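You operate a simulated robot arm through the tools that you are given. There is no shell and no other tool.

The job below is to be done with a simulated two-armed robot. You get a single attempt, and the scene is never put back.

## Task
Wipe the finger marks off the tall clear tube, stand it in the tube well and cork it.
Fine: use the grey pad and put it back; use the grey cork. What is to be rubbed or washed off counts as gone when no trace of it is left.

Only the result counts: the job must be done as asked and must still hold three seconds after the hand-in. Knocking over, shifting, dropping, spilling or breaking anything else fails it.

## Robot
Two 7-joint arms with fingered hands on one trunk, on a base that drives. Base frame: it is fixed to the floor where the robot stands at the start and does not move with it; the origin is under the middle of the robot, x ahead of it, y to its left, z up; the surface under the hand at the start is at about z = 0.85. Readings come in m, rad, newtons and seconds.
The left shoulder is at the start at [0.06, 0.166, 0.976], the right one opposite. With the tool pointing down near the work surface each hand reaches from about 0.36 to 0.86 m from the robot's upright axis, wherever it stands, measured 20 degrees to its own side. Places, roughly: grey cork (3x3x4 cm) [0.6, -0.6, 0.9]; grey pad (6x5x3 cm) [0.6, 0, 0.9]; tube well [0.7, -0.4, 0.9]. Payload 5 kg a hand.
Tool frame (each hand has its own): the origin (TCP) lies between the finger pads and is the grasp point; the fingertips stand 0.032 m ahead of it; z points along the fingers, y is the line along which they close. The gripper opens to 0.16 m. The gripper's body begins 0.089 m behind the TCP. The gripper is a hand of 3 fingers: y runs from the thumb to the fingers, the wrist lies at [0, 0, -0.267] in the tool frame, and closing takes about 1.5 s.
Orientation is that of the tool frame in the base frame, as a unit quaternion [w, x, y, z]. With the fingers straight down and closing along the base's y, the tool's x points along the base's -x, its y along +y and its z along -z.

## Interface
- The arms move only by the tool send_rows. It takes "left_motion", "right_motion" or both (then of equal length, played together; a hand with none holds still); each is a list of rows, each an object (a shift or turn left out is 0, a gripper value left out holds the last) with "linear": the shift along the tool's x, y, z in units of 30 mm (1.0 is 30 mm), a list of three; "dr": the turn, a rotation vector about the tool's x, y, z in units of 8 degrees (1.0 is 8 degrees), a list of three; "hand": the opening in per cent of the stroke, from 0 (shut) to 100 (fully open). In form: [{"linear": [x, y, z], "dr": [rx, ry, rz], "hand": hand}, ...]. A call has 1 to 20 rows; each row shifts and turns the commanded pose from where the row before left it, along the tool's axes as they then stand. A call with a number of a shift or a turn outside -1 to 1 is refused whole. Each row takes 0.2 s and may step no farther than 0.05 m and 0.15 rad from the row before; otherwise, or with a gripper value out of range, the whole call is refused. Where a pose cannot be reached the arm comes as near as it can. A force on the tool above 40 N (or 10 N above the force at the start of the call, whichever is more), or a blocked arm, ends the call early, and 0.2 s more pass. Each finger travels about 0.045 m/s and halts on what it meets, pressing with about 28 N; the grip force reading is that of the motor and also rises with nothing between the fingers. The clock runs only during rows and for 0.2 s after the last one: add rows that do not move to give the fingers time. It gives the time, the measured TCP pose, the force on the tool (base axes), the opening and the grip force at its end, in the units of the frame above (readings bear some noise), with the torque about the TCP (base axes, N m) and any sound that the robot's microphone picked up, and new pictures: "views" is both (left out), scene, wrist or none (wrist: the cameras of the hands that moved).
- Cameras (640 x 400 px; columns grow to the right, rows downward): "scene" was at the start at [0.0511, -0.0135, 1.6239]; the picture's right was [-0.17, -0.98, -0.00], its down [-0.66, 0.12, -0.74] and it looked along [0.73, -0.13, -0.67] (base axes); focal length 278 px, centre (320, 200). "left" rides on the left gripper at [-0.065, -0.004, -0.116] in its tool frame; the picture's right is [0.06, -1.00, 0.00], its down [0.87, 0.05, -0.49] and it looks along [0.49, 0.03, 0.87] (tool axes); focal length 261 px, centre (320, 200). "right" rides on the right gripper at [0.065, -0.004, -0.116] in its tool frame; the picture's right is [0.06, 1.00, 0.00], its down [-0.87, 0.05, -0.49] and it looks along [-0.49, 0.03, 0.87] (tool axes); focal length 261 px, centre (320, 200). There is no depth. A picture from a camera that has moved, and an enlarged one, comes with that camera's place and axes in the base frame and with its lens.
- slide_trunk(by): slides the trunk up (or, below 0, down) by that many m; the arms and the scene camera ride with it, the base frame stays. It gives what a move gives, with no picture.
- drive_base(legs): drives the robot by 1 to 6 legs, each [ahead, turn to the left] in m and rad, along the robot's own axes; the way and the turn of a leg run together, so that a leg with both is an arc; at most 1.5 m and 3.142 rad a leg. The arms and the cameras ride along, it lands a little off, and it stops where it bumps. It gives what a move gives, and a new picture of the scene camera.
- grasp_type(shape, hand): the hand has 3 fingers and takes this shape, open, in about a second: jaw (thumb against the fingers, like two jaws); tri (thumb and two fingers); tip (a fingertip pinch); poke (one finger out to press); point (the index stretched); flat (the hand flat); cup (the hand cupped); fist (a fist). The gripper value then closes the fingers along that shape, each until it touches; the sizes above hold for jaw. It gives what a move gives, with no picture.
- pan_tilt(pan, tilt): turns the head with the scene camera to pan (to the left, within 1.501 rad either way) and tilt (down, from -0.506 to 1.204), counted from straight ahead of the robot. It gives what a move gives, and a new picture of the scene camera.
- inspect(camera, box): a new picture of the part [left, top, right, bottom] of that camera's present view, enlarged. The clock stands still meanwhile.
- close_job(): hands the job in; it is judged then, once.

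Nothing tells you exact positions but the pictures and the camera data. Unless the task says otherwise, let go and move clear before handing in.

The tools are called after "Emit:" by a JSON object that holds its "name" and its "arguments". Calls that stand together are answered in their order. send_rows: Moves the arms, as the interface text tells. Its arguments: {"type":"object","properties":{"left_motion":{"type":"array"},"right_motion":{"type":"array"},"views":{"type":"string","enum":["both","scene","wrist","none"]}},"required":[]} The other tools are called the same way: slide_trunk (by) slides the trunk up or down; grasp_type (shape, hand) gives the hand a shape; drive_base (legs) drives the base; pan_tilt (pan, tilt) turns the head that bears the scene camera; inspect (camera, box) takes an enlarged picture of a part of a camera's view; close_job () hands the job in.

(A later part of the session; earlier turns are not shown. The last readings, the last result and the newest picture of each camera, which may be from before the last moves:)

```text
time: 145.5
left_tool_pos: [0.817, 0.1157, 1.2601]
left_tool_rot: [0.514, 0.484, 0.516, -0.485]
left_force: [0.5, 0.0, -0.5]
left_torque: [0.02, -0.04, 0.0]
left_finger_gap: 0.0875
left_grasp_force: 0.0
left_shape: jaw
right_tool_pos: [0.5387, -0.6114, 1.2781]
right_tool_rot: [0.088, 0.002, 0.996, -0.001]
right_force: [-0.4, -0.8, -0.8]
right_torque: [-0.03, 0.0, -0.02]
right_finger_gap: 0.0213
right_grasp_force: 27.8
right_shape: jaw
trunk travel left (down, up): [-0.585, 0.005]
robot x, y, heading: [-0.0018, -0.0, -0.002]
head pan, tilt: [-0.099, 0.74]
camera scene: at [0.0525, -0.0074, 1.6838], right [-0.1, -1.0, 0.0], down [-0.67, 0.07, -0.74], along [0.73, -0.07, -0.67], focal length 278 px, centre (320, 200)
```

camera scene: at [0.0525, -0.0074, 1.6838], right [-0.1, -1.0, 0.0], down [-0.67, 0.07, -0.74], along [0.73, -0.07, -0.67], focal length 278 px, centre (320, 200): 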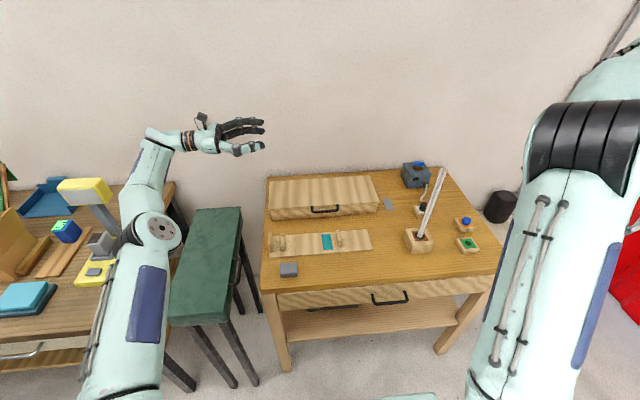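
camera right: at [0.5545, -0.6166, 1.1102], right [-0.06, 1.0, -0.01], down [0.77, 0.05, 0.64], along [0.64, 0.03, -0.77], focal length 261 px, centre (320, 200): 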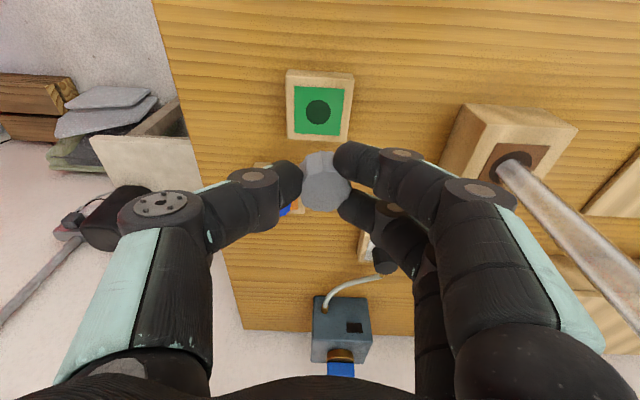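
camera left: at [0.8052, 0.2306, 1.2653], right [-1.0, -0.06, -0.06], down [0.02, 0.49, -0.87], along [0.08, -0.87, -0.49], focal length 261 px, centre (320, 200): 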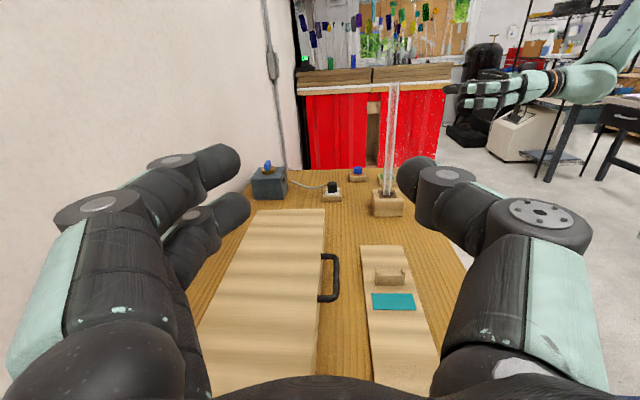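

Tracking exactly. Now across to the tube's line, still behind and above it.

Emit:
{"name": "send_rows", "arguments": {"right_motion": [{"linear": [0, 0.975, 0]}, {"linear": [0, 0.975, 0]}, {"linear": [0, 0.975, 0]}, {"linear": [0, 0.975, 0]}, {"linear": [0, 0.975, 0]}, {"linear": [0, 0.975, 0]}, {}], "views": "both"}}

Emit:
{"name": "inspect", "arguments": {"camera": "right", "box": [210, 60, 430, 250]}}

Emit:
{"name": "inspect", "arguments": {"camera": "left", "box": [350, 30, 510, 130]}}

```text
time: 147.1
left_tool_pos: [0.8166, 0.1154, 1.2596]
left_tool_rot: [0.514, 0.484, 0.516, -0.485]
left_force: [0.1, 0.5, 0.7]
left_torque: [0.0, 0.0, -0.02]
left_finger_gap: 0.0872
left_grasp_force: 0.1
left_shape: jaw
right_tool_pos: [0.5384, -0.4373, 1.276]
right_tool_rot: [0.089, 0.003, 0.996, -0.001]
right_force: [0.0, 0.1, 0.2]
right_torque: [0.02, -0.01, -0.02]
right_finger_gap: 0.0214
right_grasp_force: 28.4
right_shape: jaw
trunk travel left (down, up): [-0.585, 0.005]
robot x, y, heading: [-0.0002, -0.0007, 0.001]
head pan, tilt: [-0.099, 0.74]
camera scene: at [0.0524, -0.0079, 1.6838], right [-0.1, -1.0, 0.0], down [-0.67, 0.07, -0.74], along [0.73, -0.07, -0.67], focal length 278 px, centre (320, 200)
camera right: at [0.4541, -0.4418, 1.3793], right [-0.06, 1.0, -0.01], down [0.77, 0.05, 0.64], along [0.64, 0.03, -0.77], focal length 261 px, centre (320, 200)
```

scene: 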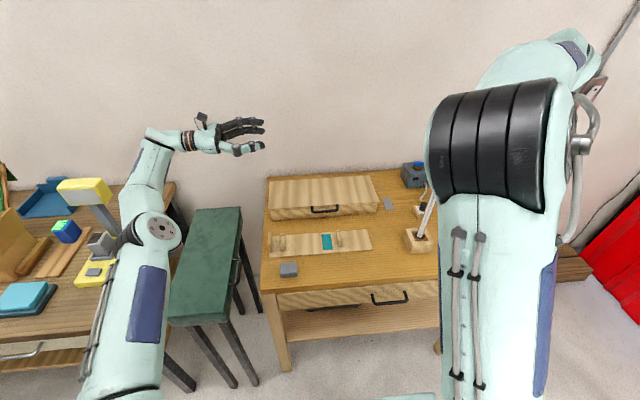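
right: 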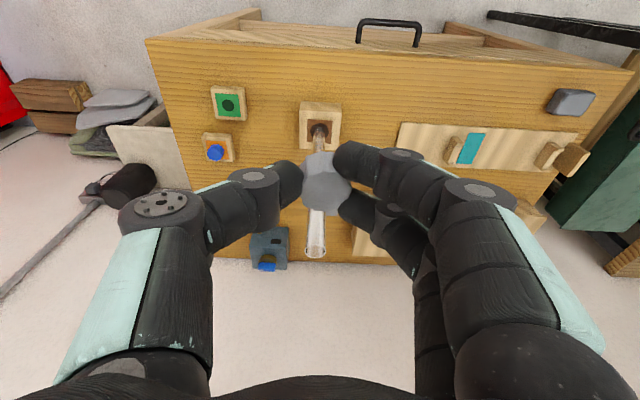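

```text
2.11 times, centred on (320, 155) of right
camera zoom: at [0.4541, -0.4418, 1.3793], right [-0.06, 1.0, -0.01], down [0.77, 0.05, 0.64], along [0.64, 0.03, -0.77], focal length 549 px, centre (320, 295)
```

zoom: 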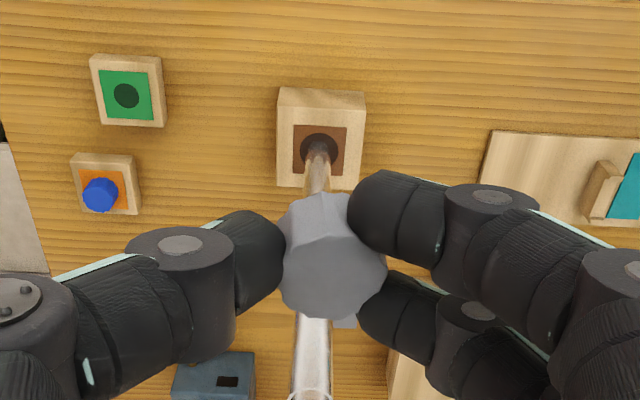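

```text
4.00 times, centred on (430, 80) of left
camera zoom: at [0.8052, 0.2297, 1.3255], right [-1.0, -0.06, -0.06], down [0.02, 0.49, -0.87], along [0.08, -0.87, -0.49], focal length 1043 px, centre (-120, 680)
```

zoom: 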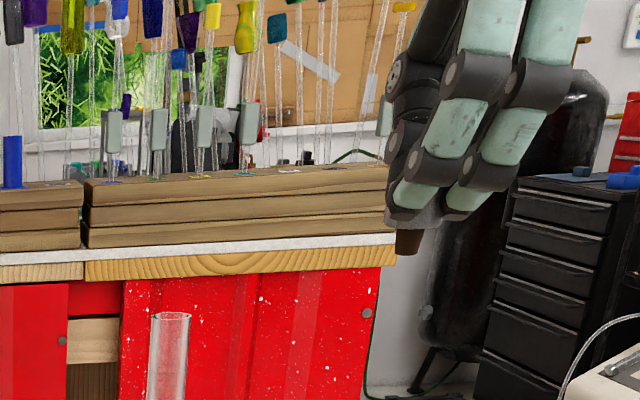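

The left camera shows the cork's plug sticking out below the fingers and the tube rim beside it. I'll zoom in to check the plug's tilt.

Emit:
{"name": "inspect", "arguments": {"camera": "left", "box": [430, 70, 474, 100]}}

Emit:
{"name": "inspect", "arguments": {"camera": "left", "box": [370, 95, 414, 125]}}

Emit:
{"name": "inspect", "arguments": {"camera": "right", "box": [280, 130, 360, 230]}}

```text
13.33 times, centred on (452, 85) of left
camera zoom: at [0.8052, 0.2297, 1.3255], right [-1.0, -0.06, -0.06], down [0.02, 0.49, -0.87], along [0.08, -0.87, -0.49], focal length 3475 px, centre (-1440, 1733)
```

zoom: 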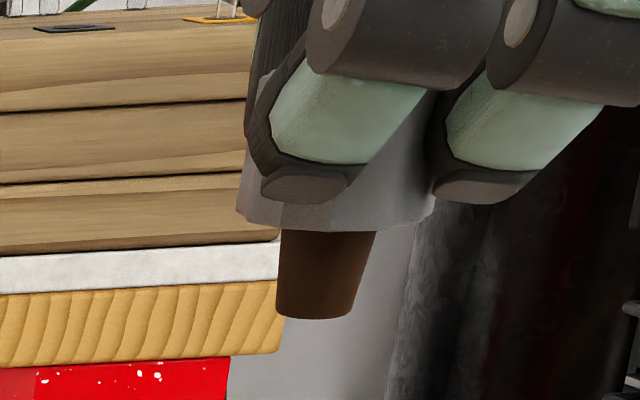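

```text
13.33 times, centred on (392, 110) of left
camera zoom: at [0.8052, 0.2297, 1.3255], right [-1.0, -0.06, -0.06], down [0.02, 0.49, -0.87], along [0.08, -0.87, -0.49], focal length 3475 px, centre (-640, 1400)
```

zoom: 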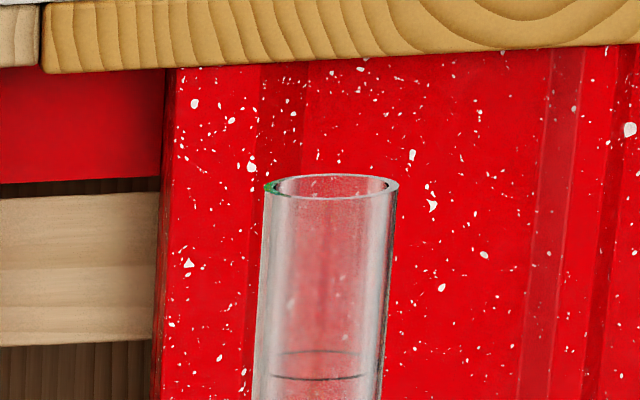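

```text
4.00 times, centred on (320, 180) of right
camera zoom: at [0.4541, -0.4418, 1.3793], right [-0.06, 1.0, -0.01], down [0.77, 0.05, 0.64], along [0.64, 0.03, -0.77], focal length 1043 px, centre (320, 280)
```

zoom: 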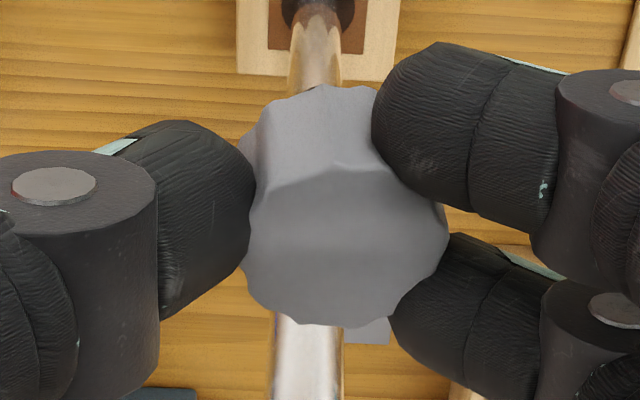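

The plug (about 16 mm at the top, tapering to 13 mm) hangs nearly vertical, and the tube's bore is about 20 mm. Both cameras agree I need to move 132 mm forward, so I'll do that at this height.

Emit:
{"name": "send_rows", "arguments": {"right_motion": [{"linear": [-0.866, 0, 0.156]}, {"linear": [-0.866, 0, 0.156]}, {"linear": [-0.866, 0, 0.156]}, {"linear": [-0.866, 0, 0.156]}, {"linear": [-0.866, 0, 0.156]}, {}, {}], "views": "both"}}

Emit:
{"name": "inspect", "arguments": {"camera": "left", "box": [360, 70, 440, 130]}}

Emit:
{"name": "inspect", "arguments": {"camera": "right", "box": [240, 110, 400, 230]}}

Emit:
{"name": "inspect", "arguments": {"camera": "scene", "box": [400, 120, 480, 180]}}

```text
time: 148.7
left_tool_pos: [0.8174, 0.1167, 1.2599]
left_tool_rot: [0.515, 0.483, 0.517, -0.484]
left_force: [0.3, 0.1, -1.0]
left_torque: [-0.03, -0.03, 0.0]
left_finger_gap: 0.0873
left_grasp_force: 0.0
left_shape: jaw
right_tool_pos: [0.6734, -0.4364, 1.2765]
right_tool_rot: [0.087, 0.002, 0.996, -0.002]
right_force: [-0.2, -0.2, -0.1]
right_torque: [0.01, -0.02, 0.03]
right_finger_gap: 0.0213
right_grasp_force: 28.1
right_shape: jaw
trunk travel left (down, up): [-0.585, 0.005]
robot x, y, heading: [0.0025, 0.0003, 0.001]
head pan, tilt: [-0.099, 0.74]
camera scene: at [0.0528, -0.0074, 1.6838], right [-0.1, -1.0, 0.0], down [-0.67, 0.07, -0.74], along [0.73, -0.07, -0.67], focal length 278 px, centre (320, 200)
camera right: at [0.5887, -0.4412, 1.3794], right [-0.06, 1.0, -0.01], down [0.77, 0.05, 0.64], along [0.64, 0.03, -0.77], focal length 261 px, centre (320, 200)
```

scene: 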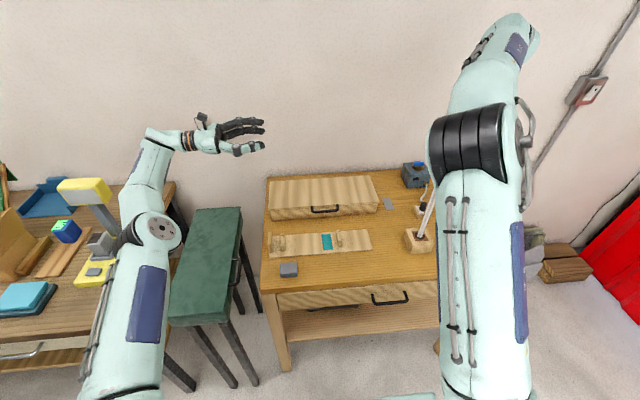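
right: 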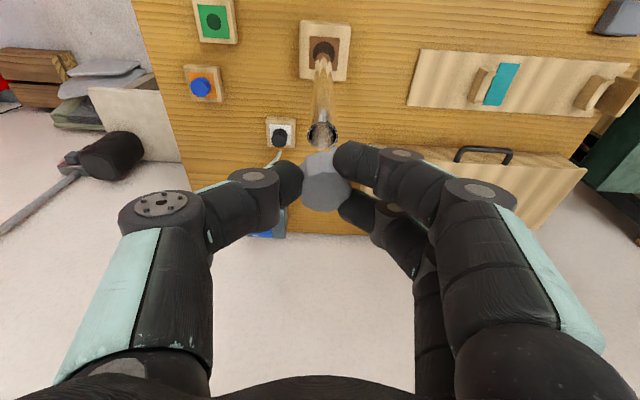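

```text
6.67 times, centred on (400, 100) of left
camera zoom: at [0.8055, 0.2304, 1.3252], right [-1.0, -0.06, -0.06], down [0.02, 0.49, -0.87], along [0.08, -0.87, -0.49], focal length 1738 px, centre (-213, 867)
```

zoom: 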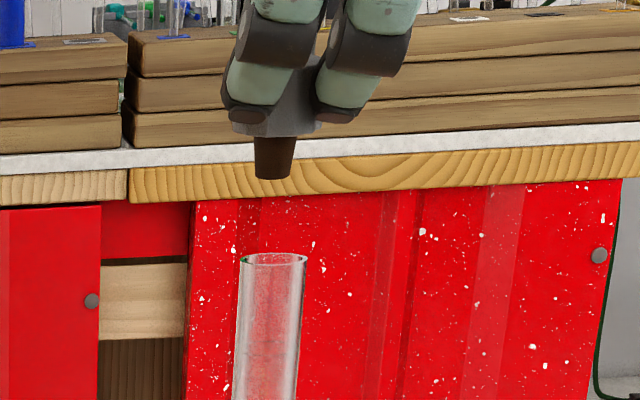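

```text
3.33 times, centred on (320, 170) of right
camera zoom: at [0.5887, -0.4412, 1.3794], right [-0.06, 1.0, -0.01], down [0.77, 0.05, 0.64], along [0.64, 0.03, -0.77], focal length 869 px, centre (320, 300)
```

zoom: 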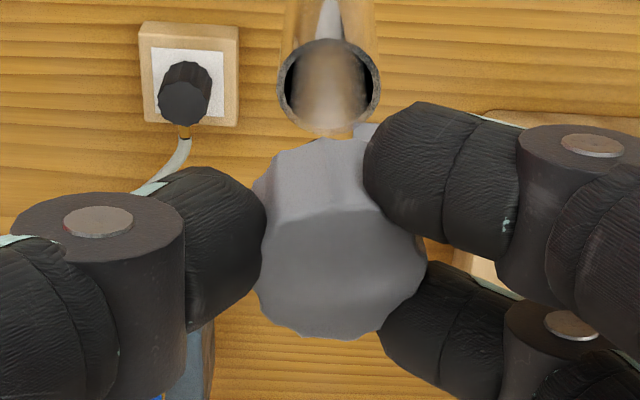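

```text
6.67 times, centred on (440, 150) of scene
camera zoom: at [0.0528, -0.0074, 1.6838], right [-0.1, -1.0, 0.0], down [-0.67, 0.07, -0.74], along [0.73, -0.07, -0.67], focal length 1854 px, centre (-480, 533)
```

zoom: 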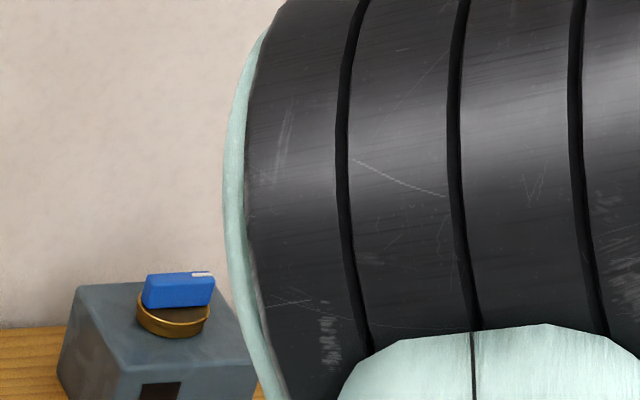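

The plug is over the bore, about 2 mm too far in x and 1.5 mm off in y. I'll correct that and lower to just above the rim.

Emit:
{"name": "send_rows", "arguments": {"right_motion": [{"linear": [0.1, -0.025, 0.36]}, {"linear": [0.1, -0.025, 0.36]}, {}, {}], "views": "none"}}

Emit:
{"name": "inspect", "arguments": {"camera": "left", "box": [376, 80, 416, 115]}}

Emit:
{"name": "inspect", "arguments": {"camera": "right", "box": [260, 110, 380, 220]}}

```text
time: 149.7
left_tool_pos: [0.816, 0.1167, 1.2598]
left_tool_rot: [0.514, 0.484, 0.516, -0.485]
left_force: [-0.8, 0.1, -0.4]
left_torque: [0.04, -0.03, 0.0]
left_finger_gap: 0.0874
left_grasp_force: 0.0
left_shape: jaw
right_tool_pos: [0.669, -0.4412, 1.2532]
right_tool_rot: [0.088, 0.002, 0.996, -0.002]
right_force: [-0.1, -0.1, -0.8]
right_torque: [0.03, -0.01, -0.01]
right_finger_gap: 0.0213
right_grasp_force: 27.7
right_shape: jaw
trunk travel left (down, up): [-0.585, 0.005]
robot x, y, heading: [0.003, 0.0023, -0.002]
head pan, tilt: [-0.099, 0.74]
```

```text
11.43 times, centred on (396, 98) of left
camera zoom: at [0.8051, 0.2306, 1.3254], right [-1.0, -0.06, -0.06], down [0.02, 0.49, -0.87], along [0.08, -0.87, -0.49], focal length 2979 px, centre (-549, 1371)
```

zoom: 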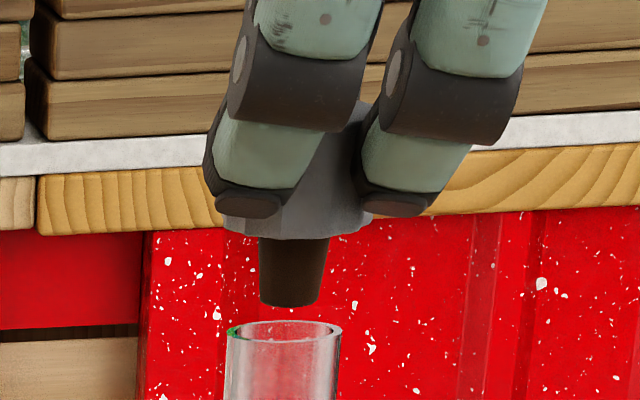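

```text
3.64 times, centred on (320, 165) of right
camera zoom: at [0.5851, -0.4436, 1.3566], right [-0.06, 1.0, -0.01], down [0.77, 0.05, 0.64], along [0.64, 0.03, -0.77], focal length 948 px, centre (320, 327)
```

zoom: 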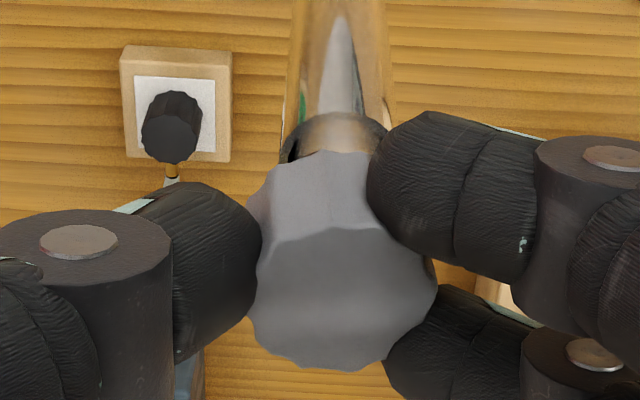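

It's within 1.5 mm. After a small correction the plug goes into the bore slowly.

Emit:
{"name": "send_rows", "arguments": {"right_motion": [{"linear": [-0.04, -0.03, 0.1]}, {"linear": [0.02, 0, 0.12]}, {"linear": [0.02, 0, 0.12]}, {}, {}], "views": "none"}}

Emit:
{"name": "inspect", "arguments": {"camera": "left", "box": [376, 80, 416, 115]}}

Emit:
{"name": "inspect", "arguments": {"camera": "right", "box": [260, 110, 380, 220]}}

```text
time: 150.9
left_tool_pos: [0.8151, 0.1165, 1.262]
left_tool_rot: [0.515, 0.484, 0.515, -0.485]
left_force: [0.1, -0.1, 0.1]
left_torque: [0.0, 0.0, 0.02]
left_finger_gap: 0.0875
left_grasp_force: 0.1
left_shape: jaw
right_tool_pos: [0.6698, -0.4391, 1.2472]
right_tool_rot: [0.09, 0.003, 0.996, -0.002]
right_force: [0.4, 0.0, 21.6]
right_torque: [-0.14, -0.25, -0.02]
right_finger_gap: 0.0218
right_grasp_force: 27.9
right_shape: jaw
trunk travel left (down, up): [-0.585, 0.005]
robot x, y, heading: [0.002, 0.0006, 0.001]
head pan, tilt: [-0.099, 0.74]
```

```text
11.43 times, centred on (396, 98) of left
camera zoom: at [0.8037, 0.2315, 1.3264], right [-1.0, -0.06, -0.06], down [0.02, 0.49, -0.87], along [0.08, -0.87, -0.49], focal length 2979 px, centre (-549, 1371)
```

zoom: 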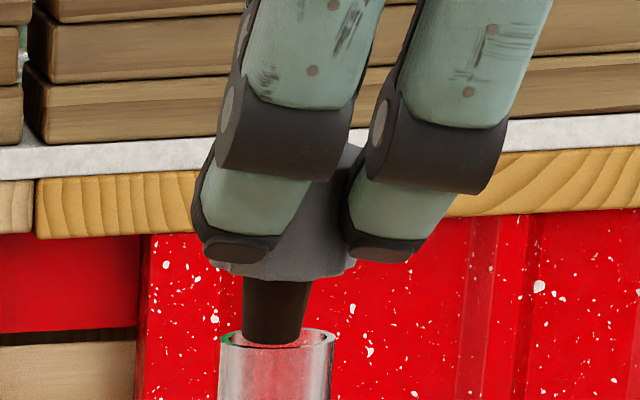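

```text
3.64 times, centred on (320, 165) of right
camera zoom: at [0.585, -0.4432, 1.3489], right [-0.06, 1.0, -0.01], down [0.77, 0.05, 0.64], along [0.64, 0.03, -0.77], focal length 948 px, centre (320, 327)
```

zoom: 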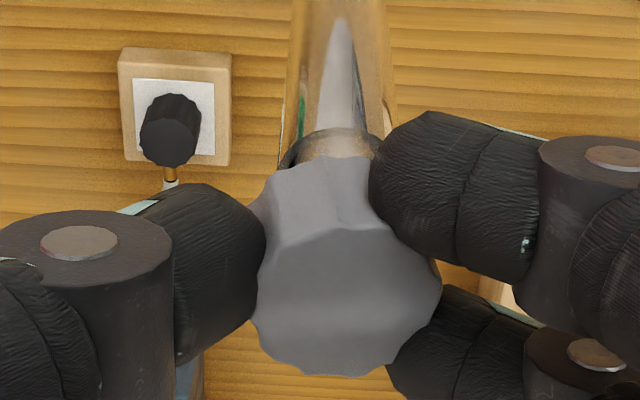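

The plug has met the rim (about 22 N), and both views suggest it's 2–3 mm too far in +y. I'll lift slightly, shift and re-check.

Emit:
{"name": "send_rows", "arguments": {"right_motion": [{"linear": [-0.04, 0, -0.2]}, {"linear": [-0.01, -0.1, -0.05]}, {}, {}], "views": "none"}}

Emit:
{"name": "inspect", "arguments": {"camera": "left", "box": [376, 80, 416, 115]}}

Emit:
{"name": "inspect", "arguments": {"camera": "left", "box": [350, 80, 450, 240]}}

Emit:
{"name": "inspect", "arguments": {"camera": "right", "box": [260, 110, 380, 220]}}

```text
time: 151.9
left_tool_pos: [0.816, 0.116, 1.2604]
left_tool_rot: [0.515, 0.484, 0.516, -0.484]
left_force: [0.9, 0.2, 0.3]
left_torque: [-0.01, 0.0, 0.0]
left_finger_gap: 0.0873
left_grasp_force: 0.1
left_shape: jaw
right_tool_pos: [0.6715, -0.442, 1.2513]
right_tool_rot: [0.088, 0.002, 0.996, -0.001]
right_force: [0.1, 0.3, 0.4]
right_torque: [-0.02, -0.02, 0.0]
right_finger_gap: 0.0213
right_grasp_force: 28.2
right_shape: jaw
trunk travel left (down, up): [-0.585, 0.005]
robot x, y, heading: [-0.0022, 0.0014, -0.002]
head pan, tilt: [-0.099, 0.74]
```

```text
11.43 times, centred on (396, 98) of left
camera zoom: at [0.805, 0.2306, 1.3255], right [-1.0, -0.06, -0.06], down [0.02, 0.49, -0.87], along [0.08, -0.87, -0.49], focal length 2979 px, centre (-549, 1371)
```

zoom: 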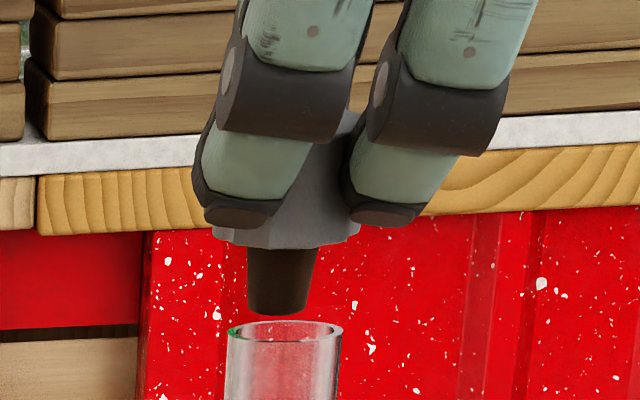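

```text
2.50 times, centred on (400, 160) of left
camera zoom: at [0.805, 0.2306, 1.3255], right [-1.0, -0.06, -0.06], down [0.02, 0.49, -0.87], along [0.08, -0.87, -0.49], focal length 652 px, centre (120, 300)
```

zoom: 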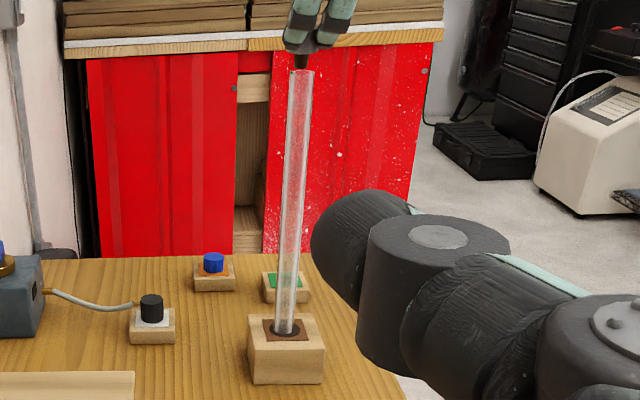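

```text
3.64 times, centred on (320, 165) of right
camera zoom: at [0.5865, -0.4472, 1.3543], right [-0.06, 1.0, -0.01], down [0.77, 0.05, 0.64], along [0.64, 0.03, -0.77], focal length 948 px, centre (320, 327)
```

zoom: 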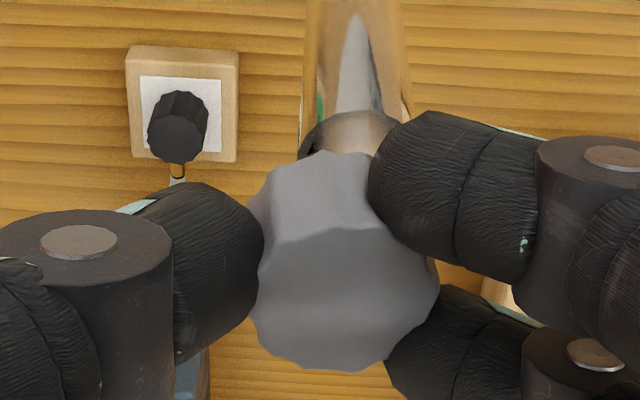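

The contact torque says the plug touched the rim on its -y side, so the cork may be tilted sideways in my grip. I'll raise it and carry it left to where the scene camera can see it clearly.

Emit:
{"name": "send_rows", "arguments": {"right_motion": [{"linear": [-0.07, 0, -0.42]}, {"linear": [-0.07, 0, -0.42]}, {"linear": [0, 1, 0]}, {"linear": [0, 1, 0]}, {"linear": [0, 1, 0]}, {"linear": [0, 1, 0]}, {"linear": [0, 1, 0]}, {"linear": [0, 1, 0]}, {"linear": [0, 1, 0]}, {"linear": [0, 1, 0]}, {}], "views": "scene"}}

```text
time: 154.3
left_tool_pos: [0.816, 0.1158, 1.2611]
left_tool_rot: [0.514, 0.484, 0.517, -0.485]
left_force: [-0.1, -0.3, -0.2]
left_torque: [0.0, 0.04, -0.01]
left_finger_gap: 0.0871
left_grasp_force: 0.0
left_shape: jaw
right_tool_pos: [0.6704, -0.204, 1.277]
right_tool_rot: [0.087, 0.002, 0.996, -0.001]
right_force: [-0.5, -0.1, -0.2]
right_torque: [0.0, -0.01, 0.0]
right_finger_gap: 0.0214
right_grasp_force: 27.8
right_shape: jaw
trunk travel left (down, up): [-0.585, 0.005]
robot x, y, heading: [0.0034, 0.0004, -0.001]
head pan, tilt: [-0.099, 0.74]
camera scene: at [0.0523, -0.0078, 1.6839], right [-0.1, -1.0, 0.0], down [-0.67, 0.07, -0.74], along [0.73, -0.07, -0.67], focal length 278 px, centre (320, 200)
```

scene: 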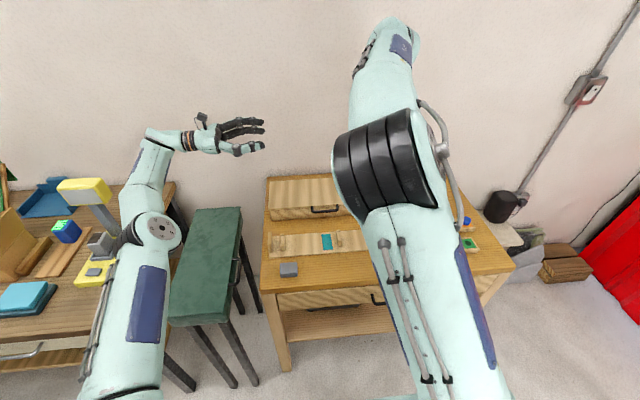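

My own arm blocks that view. Instead I'll turn the right hand 45° about the vertical so the left camera can see any sideways tilt of the cork.

Emit:
{"name": "send_rows", "arguments": {"right_motion": [{"dr": [0, 0, -0.9375]}, {"dr": [0, 0, -0.9375]}, {"dr": [0, 0, -0.9375]}, {"dr": [0, 0, -0.9375]}, {"dr": [0, 0, -0.9375]}, {"dr": [0, 0, -0.9375]}, {}], "views": "wrist"}}

Emit:
{"name": "inspect", "arguments": {"camera": "left", "box": [340, 40, 500, 160]}}

```text
time: 155.9
left_tool_pos: [0.8162, 0.1159, 1.2594]
left_tool_rot: [0.514, 0.483, 0.517, -0.485]
left_force: [-0.2, 0.5, 0.3]
left_torque: [0.01, -0.02, -0.01]
left_finger_gap: 0.0874
left_grasp_force: 0.1
left_shape: jaw
right_tool_pos: [0.6713, -0.2026, 1.2749]
right_tool_rot: [0.081, -0.38, 0.921, -0.035]
right_force: [-0.2, 0.2, 0.0]
right_torque: [0.02, 0.0, 0.01]
right_finger_gap: 0.0214
right_grasp_force: 28.7
right_shape: jaw
trunk travel left (down, up): [-0.585, 0.005]
robot x, y, heading: [0.0037, 0.0008, -0.003]
head pan, tilt: [-0.099, 0.74]
camera right: at [0.6087, -0.2516, 1.3829], right [-0.74, 0.66, -0.13], down [0.48, 0.65, 0.58], along [0.47, 0.37, -0.8], focal length 261 px, centre (320, 200)
```

right: 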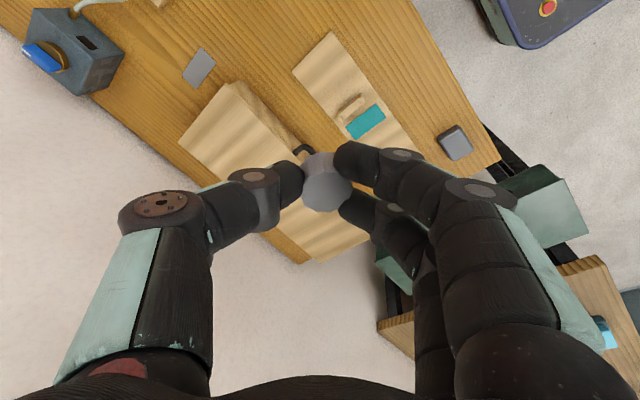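

```text
3.33 times, centred on (420, 100) of left
camera zoom: at [0.8051, 0.2307, 1.3254], right [-1.0, -0.06, -0.06], down [0.02, 0.49, -0.87], along [0.08, -0.87, -0.49], focal length 869 px, centre (-13, 533)
```

zoom: 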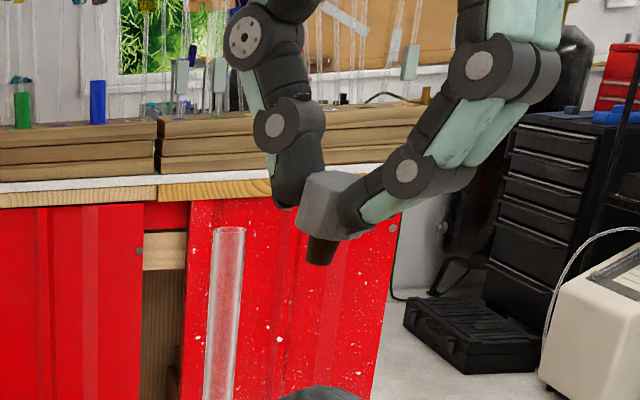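

Emit:
{"name": "inspect", "arguments": {"camera": "left", "box": [404, 76, 452, 112]}}

Emit:
{"name": "inspect", "arguments": {"camera": "right", "box": [270, 130, 370, 230]}}

```text
11.11 times, centred on (428, 94) of left
camera zoom: at [0.8051, 0.2307, 1.3254], right [-1.0, -0.06, -0.06], down [0.02, 0.49, -0.87], along [0.08, -0.87, -0.49], focal length 2896 px, centre (-880, 1378)
```

zoom: 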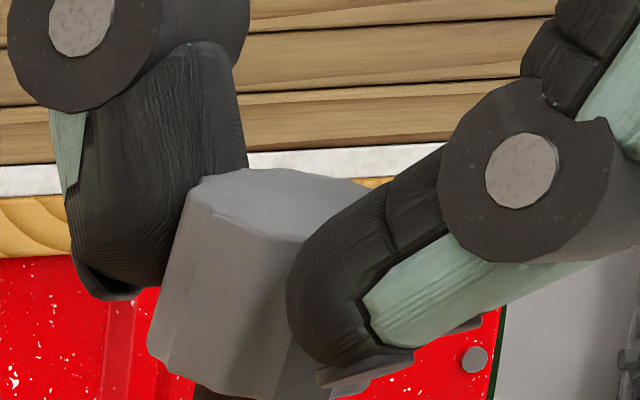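

```text
4.00 times, centred on (320, 180) of right
camera zoom: at [0.6087, -0.2516, 1.3829], right [-0.74, 0.66, -0.13], down [0.48, 0.65, 0.58], along [0.47, 0.37, -0.8], focal length 1043 px, centre (320, 280)
```

zoom: 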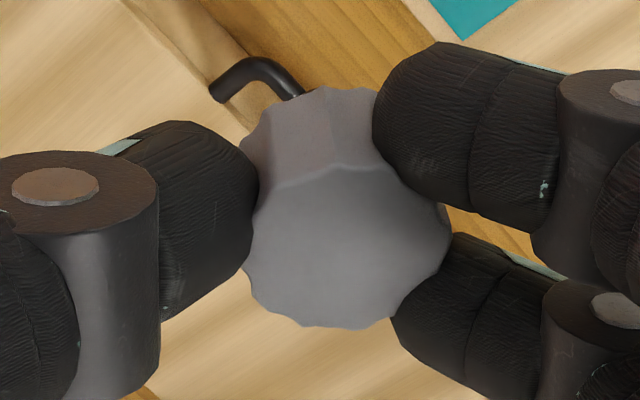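

The cork is tilted about 12° in my grip, with its plug end towards -y. I'll turn back and roll the hand by that amount so the cork hangs vertical.

Emit:
{"name": "send_rows", "arguments": {"right_motion": [{"dr": [0, 0, 0.9375]}, {"dr": [0, 0, 0.9375]}, {"dr": [0, 0, 0.9375]}, {"dr": [0, 0, 0.9375]}, {"dr": [0, 0, 0.9375]}, {"dr": [0, 0, 0.9375]}, {"dr": [-0.71, -0.1, 0.126]}, {"dr": [-0.71, -0.1, 0.126]}, {}], "views": "wrist"}}

Emit:
{"name": "inspect", "arguments": {"camera": "left", "box": [394, 70, 458, 118]}}

Emit:
{"name": "inspect", "arguments": {"camera": "right", "box": [270, 130, 370, 230]}}

```text
time: 157.9
left_tool_pos: [0.8166, 0.116, 1.2604]
left_tool_rot: [0.514, 0.484, 0.516, -0.485]
left_force: [-0.7, -0.2, -0.6]
left_torque: [-0.01, -0.01, -0.02]
left_finger_gap: 0.0874
left_grasp_force: 0.0
left_shape: jaw
right_tool_pos: [0.6713, -0.2024, 1.277]
right_tool_rot: [0.102, 0.011, 0.99, 0.099]
right_force: [0.1, 0.3, 1.1]
right_torque: [0.02, 0.03, 0.0]
right_finger_gap: 0.0213
right_grasp_force: 28.1
right_shape: jaw
trunk travel left (down, up): [-0.585, 0.005]
robot x, y, heading: [0.0014, -0.001, 0.001]
head pan, tilt: [-0.099, 0.74]
camera right: at [0.5844, -0.2263, 1.3744], right [-0.06, 0.98, 0.19], down [0.75, -0.08, 0.66], along [0.66, 0.18, -0.73], focal length 261 px, centre (320, 200)
```

right: 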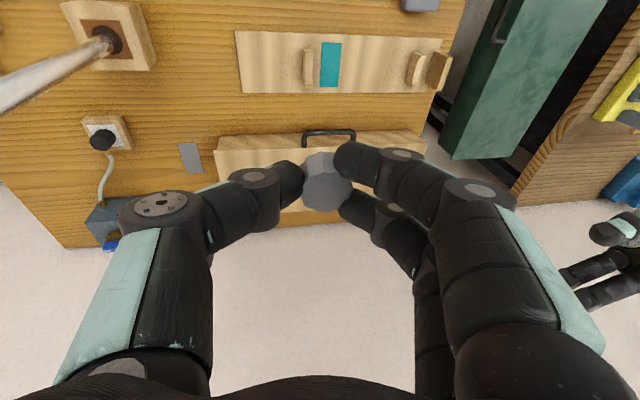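

```text
8.33 times, centred on (426, 94) of left
camera zoom: at [0.8051, 0.2311, 1.3254], right [-1.0, -0.06, -0.06], down [0.02, 0.49, -0.87], along [0.08, -0.87, -0.49], focal length 2172 px, centre (-563, 1083)
```

zoom: 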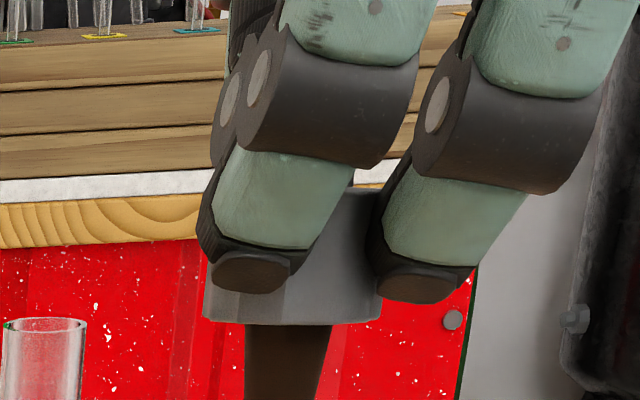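

```text
4.00 times, centred on (320, 180) of right
camera zoom: at [0.5844, -0.2263, 1.3744], right [-0.06, 0.98, 0.19], down [0.75, -0.08, 0.66], along [0.66, 0.18, -0.73], focal length 1043 px, centre (320, 280)
```

zoom: 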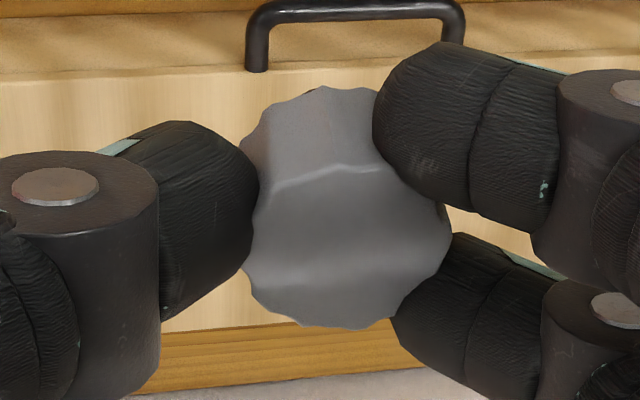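

In this view the cork looks vertical. I'll repeat the 45° turn, this time about the true vertical, to confirm the other direction.

Emit:
{"name": "send_rows", "arguments": {"right_motion": [{"dr": [-0.187, 0.186, -0.9]}, {"dr": [-0.187, 0.186, -0.9]}, {"dr": [-0.187, 0.186, -0.9]}, {"dr": [-0.187, 0.186, -0.9]}, {"dr": [-0.187, 0.186, -0.9]}, {"dr": [-0.187, 0.186, -0.9]}, {}], "views": "none"}}

Emit:
{"name": "inspect", "arguments": {"camera": "left", "box": [394, 70, 458, 118]}}

```text
time: 159.5
left_tool_pos: [0.8154, 0.1157, 1.2615]
left_tool_rot: [0.514, 0.484, 0.516, -0.485]
left_force: [0.1, 0.4, -0.2]
left_torque: [0.04, 0.03, -0.01]
left_finger_gap: 0.0873
left_grasp_force: 0.0
left_shape: jaw
right_tool_pos: [0.6704, -0.2029, 1.277]
right_tool_rot: [0.056, -0.37, 0.918, 0.131]
right_force: [-0.1, 0.2, 0.1]
right_torque: [0.02, 0.01, 0.0]
right_finger_gap: 0.0214
right_grasp_force: 27.7
right_shape: jaw
trunk travel left (down, up): [-0.585, 0.005]
robot x, y, heading: [0.0016, 0.0001, -0.0]
head pan, tilt: [-0.099, 0.74]
```

```text
8.33 times, centred on (426, 94) of left
camera zoom: at [0.8049, 0.2308, 1.3256], right [-1.0, -0.06, -0.06], down [0.02, 0.49, -0.87], along [0.08, -0.87, -0.49], focal length 2172 px, centre (-563, 1083)
```

zoom: 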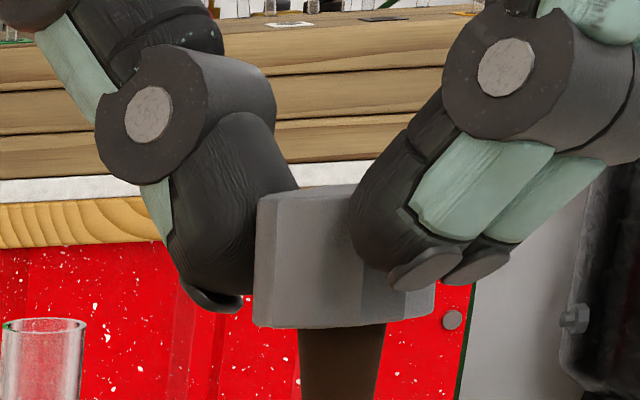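

The two measurements don't quite agree, so I'll turn a further 45°, which shows the sideways tilt directly.

Emit:
{"name": "send_rows", "arguments": {"right_motion": [{"dr": [-0.187, 0.186, -0.9]}, {"dr": [-0.187, 0.186, -0.9]}, {"dr": [-0.187, 0.186, -0.9]}, {"dr": [-0.187, 0.186, -0.9]}, {"dr": [-0.187, 0.186, -0.9]}, {"dr": [-0.187, 0.186, -0.9]}, {}], "views": "none"}}

Emit:
{"name": "inspect", "arguments": {"camera": "left", "box": [394, 70, 458, 118]}}

Emit:
{"name": "inspect", "arguments": {"camera": "left", "box": [404, 90, 452, 126]}}

```text
time: 161.1
left_tool_pos: [0.8161, 0.1162, 1.2597]
left_tool_rot: [0.515, 0.484, 0.516, -0.485]
left_force: [-0.1, -0.8, 0.3]
left_torque: [0.03, 0.0, 0.0]
left_finger_gap: 0.0874
left_grasp_force: 0.0
left_shape: jaw
right_tool_pos: [0.6719, -0.2038, 1.2762]
right_tool_rot: [0.001, -0.693, 0.706, 0.142]
right_force: [-0.2, -0.5, -0.2]
right_torque: [0.03, -0.02, -0.01]
right_finger_gap: 0.0211
right_grasp_force: 27.8
right_shape: jaw
trunk travel left (down, up): [-0.585, 0.005]
robot x, y, heading: [-0.0018, -0.0016, -0.0]
head pan, tilt: [-0.099, 0.74]
```

```text
8.33 times, centred on (426, 94) of left
camera zoom: at [0.8049, 0.2306, 1.3256], right [-1.0, -0.06, -0.06], down [0.02, 0.49, -0.87], along [0.08, -0.87, -0.49], focal length 2172 px, centre (-563, 1083)
```

zoom: 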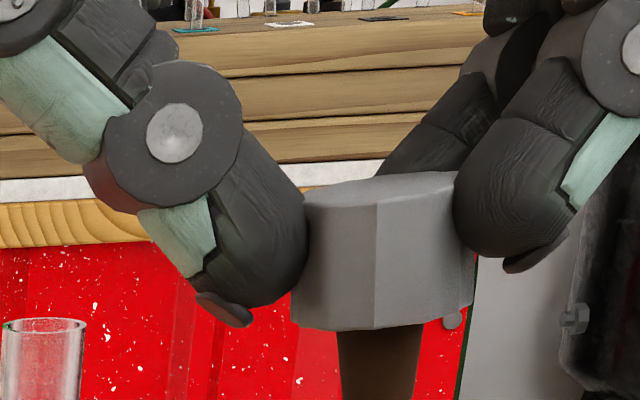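

```text
11.11 times, centred on (428, 108) of left
camera zoom: at [0.8049, 0.2306, 1.3256], right [-1.0, -0.06, -0.06], down [0.02, 0.49, -0.87], along [0.08, -0.87, -0.49], focal length 2896 px, centre (-880, 1222)
```

zoom: 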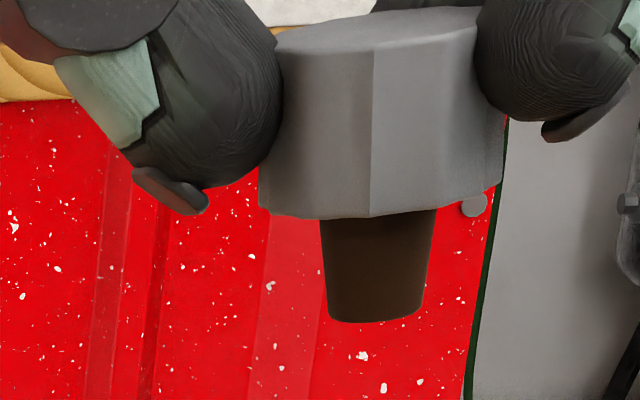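

This view is clear: the cork is now tilted about 6° the other way. I'll correct that right here, where I can see it.

Emit:
{"name": "send_rows", "arguments": {"right_motion": [{"dr": [0.758, 0, -0.156]}, {}, {}], "views": "none"}}

Emit:
{"name": "inspect", "arguments": {"camera": "left", "box": [404, 90, 452, 126]}}

```text
time: 161.9
left_tool_pos: [0.8157, 0.1165, 1.2611]
left_tool_rot: [0.514, 0.484, 0.516, -0.485]
left_force: [0.4, 1.1, 0.2]
left_torque: [0.01, 0.02, 0.02]
left_finger_gap: 0.0874
left_grasp_force: 0.0
left_shape: jaw
right_tool_pos: [0.6709, -0.2029, 1.2781]
right_tool_rot: [0.04, -0.699, 0.707, 0.104]
right_force: [0.6, -0.1, -0.6]
right_torque: [0.01, 0.0, 0.01]
right_finger_gap: 0.0211
right_grasp_force: 27.6
right_shape: jaw
trunk travel left (down, up): [-0.585, 0.005]
robot x, y, heading: [0.0007, 0.0026, -0.001]
head pan, tilt: [-0.099, 0.74]
```

```text
11.11 times, centred on (428, 108) of left
camera zoom: at [0.8043, 0.2309, 1.326], right [-1.0, -0.06, -0.06], down [0.02, 0.49, -0.87], along [0.08, -0.87, -0.49], focal length 2896 px, centre (-880, 1222)
```

zoom: 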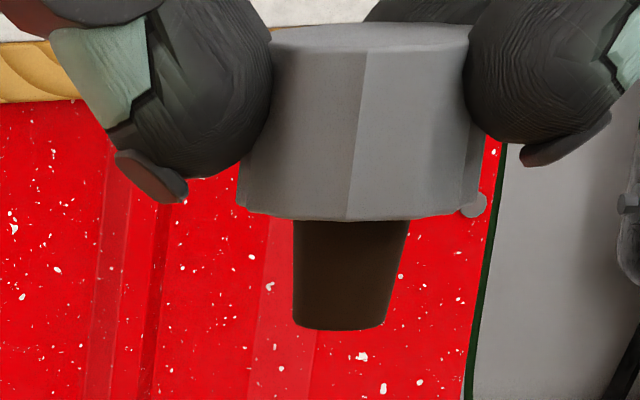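

The cork now hangs vertical to within about 1°. I'll turn the hand back to its original heading.

Emit:
{"name": "send_rows", "arguments": {"right_motion": [{"dr": [0.189, -0.085, 0.916]}, {"dr": [0.189, -0.085, 0.916]}, {"dr": [0.189, -0.085, 0.916]}, {"dr": [0.189, -0.085, 0.916]}, {"dr": [0.189, -0.085, 0.916]}, {"dr": [0.189, -0.085, 0.916]}, {"dr": [0.189, -0.085, 0.916]}, {"dr": [0.189, -0.085, 0.916]}, {"dr": [0.189, -0.085, 0.916]}, {"dr": [0.189, -0.085, 0.916]}, {"dr": [0.189, -0.085, 0.916]}, {"dr": [0.189, -0.085, 0.916]}, {}], "views": "none"}}

Emit:
{"name": "inspect", "arguments": {"camera": "left", "box": [404, 90, 452, 126]}}

```text
time: 164.7
left_tool_pos: [0.8159, 0.1165, 1.2604]
left_tool_rot: [0.514, 0.484, 0.516, -0.485]
left_force: [0.4, 0.5, 0.4]
left_torque: [-0.01, 0.0, -0.02]
left_finger_gap: 0.0876
left_grasp_force: 0.1
left_shape: jaw
right_tool_pos: [0.6722, -0.204, 1.2765]
right_tool_rot: [0.1, 0.007, 0.994, 0.045]
right_force: [-0.3, -0.1, -0.3]
right_torque: [0.03, -0.01, 0.0]
right_finger_gap: 0.021
right_grasp_force: 27.7
right_shape: jaw
trunk travel left (down, up): [-0.585, 0.005]
robot x, y, heading: [0.0006, -0.0004, 0.001]
head pan, tilt: [-0.099, 0.74]
```

```text
11.11 times, centred on (428, 108) of left
camera zoom: at [0.8051, 0.2304, 1.3255], right [-1.0, -0.06, -0.06], down [0.02, 0.49, -0.87], along [0.08, -0.87, -0.49], focal length 2896 px, centre (-880, 1222)
```

zoom: 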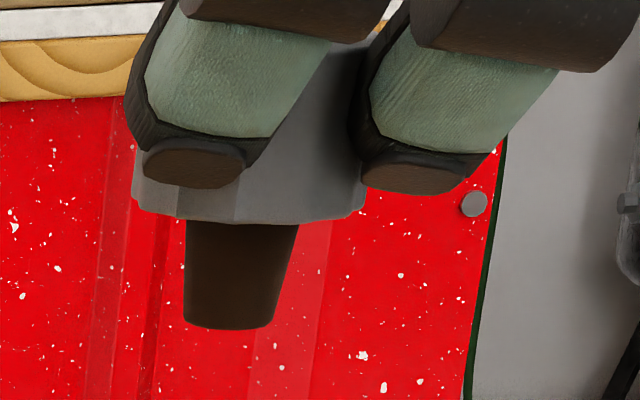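

Good, vertical in this view too. Now I'll go back over the tube at the same height.

Emit:
{"name": "send_rows", "arguments": {"right_motion": [{"linear": [-0.015, -0.98, -0.087]}, {"linear": [-0.015, -0.98, -0.087]}, {"linear": [-0.015, -0.98, -0.087]}, {"linear": [-0.015, -0.98, -0.087]}, {"linear": [-0.015, -0.98, -0.087]}, {"linear": [-0.015, -0.98, -0.087]}, {"linear": [-0.015, -0.98, -0.087]}, {"linear": [-0.015, -0.98, -0.087]}, {}, {}], "views": "wrist"}}

Emit:
{"name": "inspect", "arguments": {"camera": "left", "box": [372, 70, 420, 118]}}

Emit:
{"name": "inspect", "arguments": {"camera": "right", "box": [250, 100, 390, 220]}}

```text
time: 166.9
left_tool_pos: [0.8159, 0.1162, 1.2603]
left_tool_rot: [0.514, 0.484, 0.516, -0.485]
left_force: [-0.2, 0.2, 0.4]
left_torque: [0.03, 0.01, 0.0]
left_finger_gap: 0.0874
left_grasp_force: 0.1
left_shape: jaw
right_tool_pos: [0.6707, -0.4392, 1.276]
right_tool_rot: [0.101, 0.007, 0.994, 0.046]
right_force: [-0.4, -0.2, 0.4]
right_torque: [0.01, 0.01, -0.02]
right_finger_gap: 0.0212
right_grasp_force: 28.2
right_shape: jaw
trunk travel left (down, up): [-0.585, 0.005]
robot x, y, heading: [-0.0009, -0.0005, -0.001]
head pan, tilt: [-0.099, 0.74]
camera right: at [0.5831, -0.4527, 1.3754], right [-0.06, 1.0, 0.08], down [0.75, -0.01, 0.66], along [0.65, 0.1, -0.75], focal length 261 px, centre (320, 200)
```

right: 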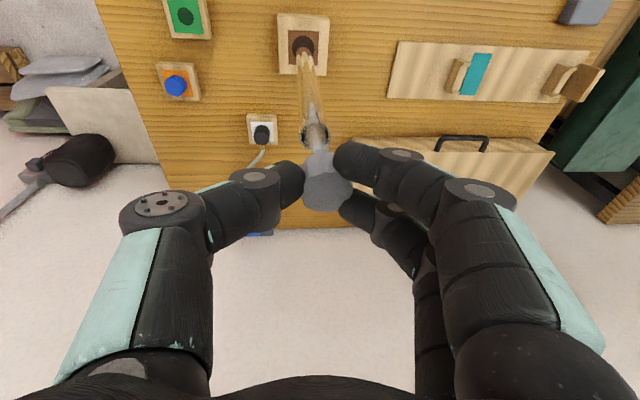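

```text
8.33 times, centred on (396, 94) of left
camera zoom: at [0.8052, 0.2302, 1.3254], right [-1.0, -0.06, -0.06], down [0.02, 0.49, -0.87], along [0.08, -0.87, -0.49], focal length 2172 px, centre (-313, 1083)
```

zoom: 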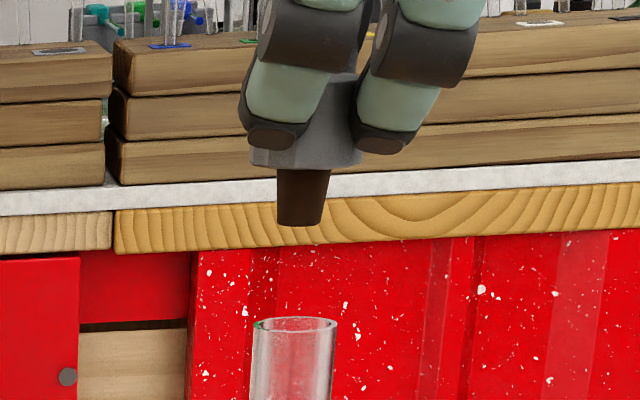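

```text
3.33 times, centred on (320, 160) of right
camera zoom: at [0.5831, -0.4527, 1.3754], right [-0.06, 1.0, 0.08], down [0.75, -0.01, 0.66], along [0.65, 0.1, -0.75], focal length 869 px, centre (320, 333)
```

zoom: 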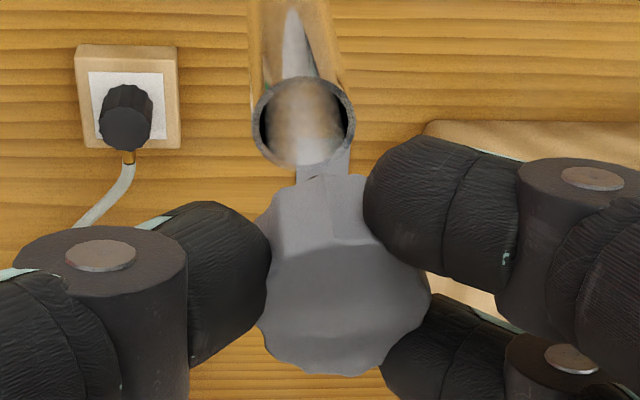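

Over the tube the x alignment is within 1 mm and y needs about -2 mm. I'll adjust and lower to just above the rim.

Emit:
{"name": "send_rows", "arguments": {"right_motion": [{"linear": [0.083, -0.072, 0.403]}, {"linear": [0.083, -0.072, 0.403]}, {}, {}], "views": "none"}}

Emit:
{"name": "inspect", "arguments": {"camera": "left", "box": [376, 80, 416, 115]}}

Emit:
{"name": "inspect", "arguments": {"camera": "right", "box": [250, 100, 390, 220]}}

```text
time: 167.9
left_tool_pos: [0.817, 0.1169, 1.2609]
left_tool_rot: [0.514, 0.483, 0.517, -0.485]
left_force: [-0.5, -1.4, 0.6]
left_torque: [0.03, 0.0, 0.03]
left_finger_gap: 0.0874
left_grasp_force: 0.0
left_shape: jaw
right_tool_pos: [0.6693, -0.4422, 1.2514]
right_tool_rot: [0.099, 0.006, 0.994, 0.046]
right_force: [0.5, 0.2, 0.5]
right_torque: [-0.01, -0.01, 0.01]
right_finger_gap: 0.021
right_grasp_force: 28.2
right_shape: jaw
trunk travel left (down, up): [-0.585, 0.005]
robot x, y, heading: [0.0004, 0.001, 0.001]
head pan, tilt: [-0.099, 0.74]
```

```text
11.43 times, centred on (396, 98) of left
camera zoom: at [0.8052, 0.2306, 1.3254], right [-1.0, -0.06, -0.06], down [0.02, 0.49, -0.87], along [0.08, -0.87, -0.49], focal length 2979 px, centre (-549, 1371)
```

zoom: 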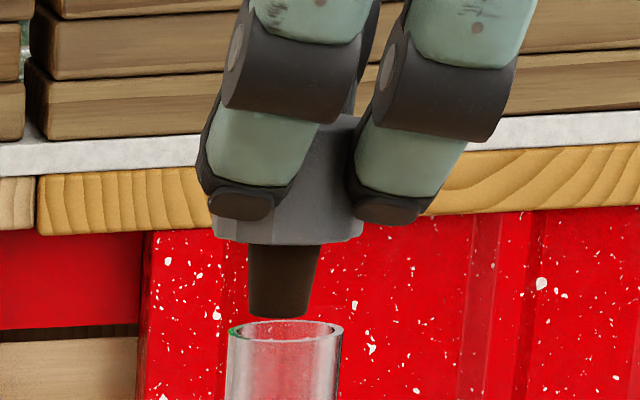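

```text
3.33 times, centred on (320, 160) of right
camera zoom: at [0.5834, -0.4551, 1.3511], right [-0.06, 1.0, 0.08], down [0.75, -0.01, 0.66], along [0.65, 0.1, -0.75], focal length 869 px, centre (320, 333)
```

zoom: 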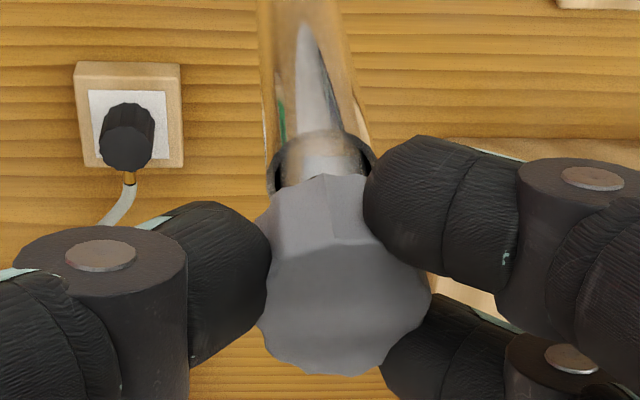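

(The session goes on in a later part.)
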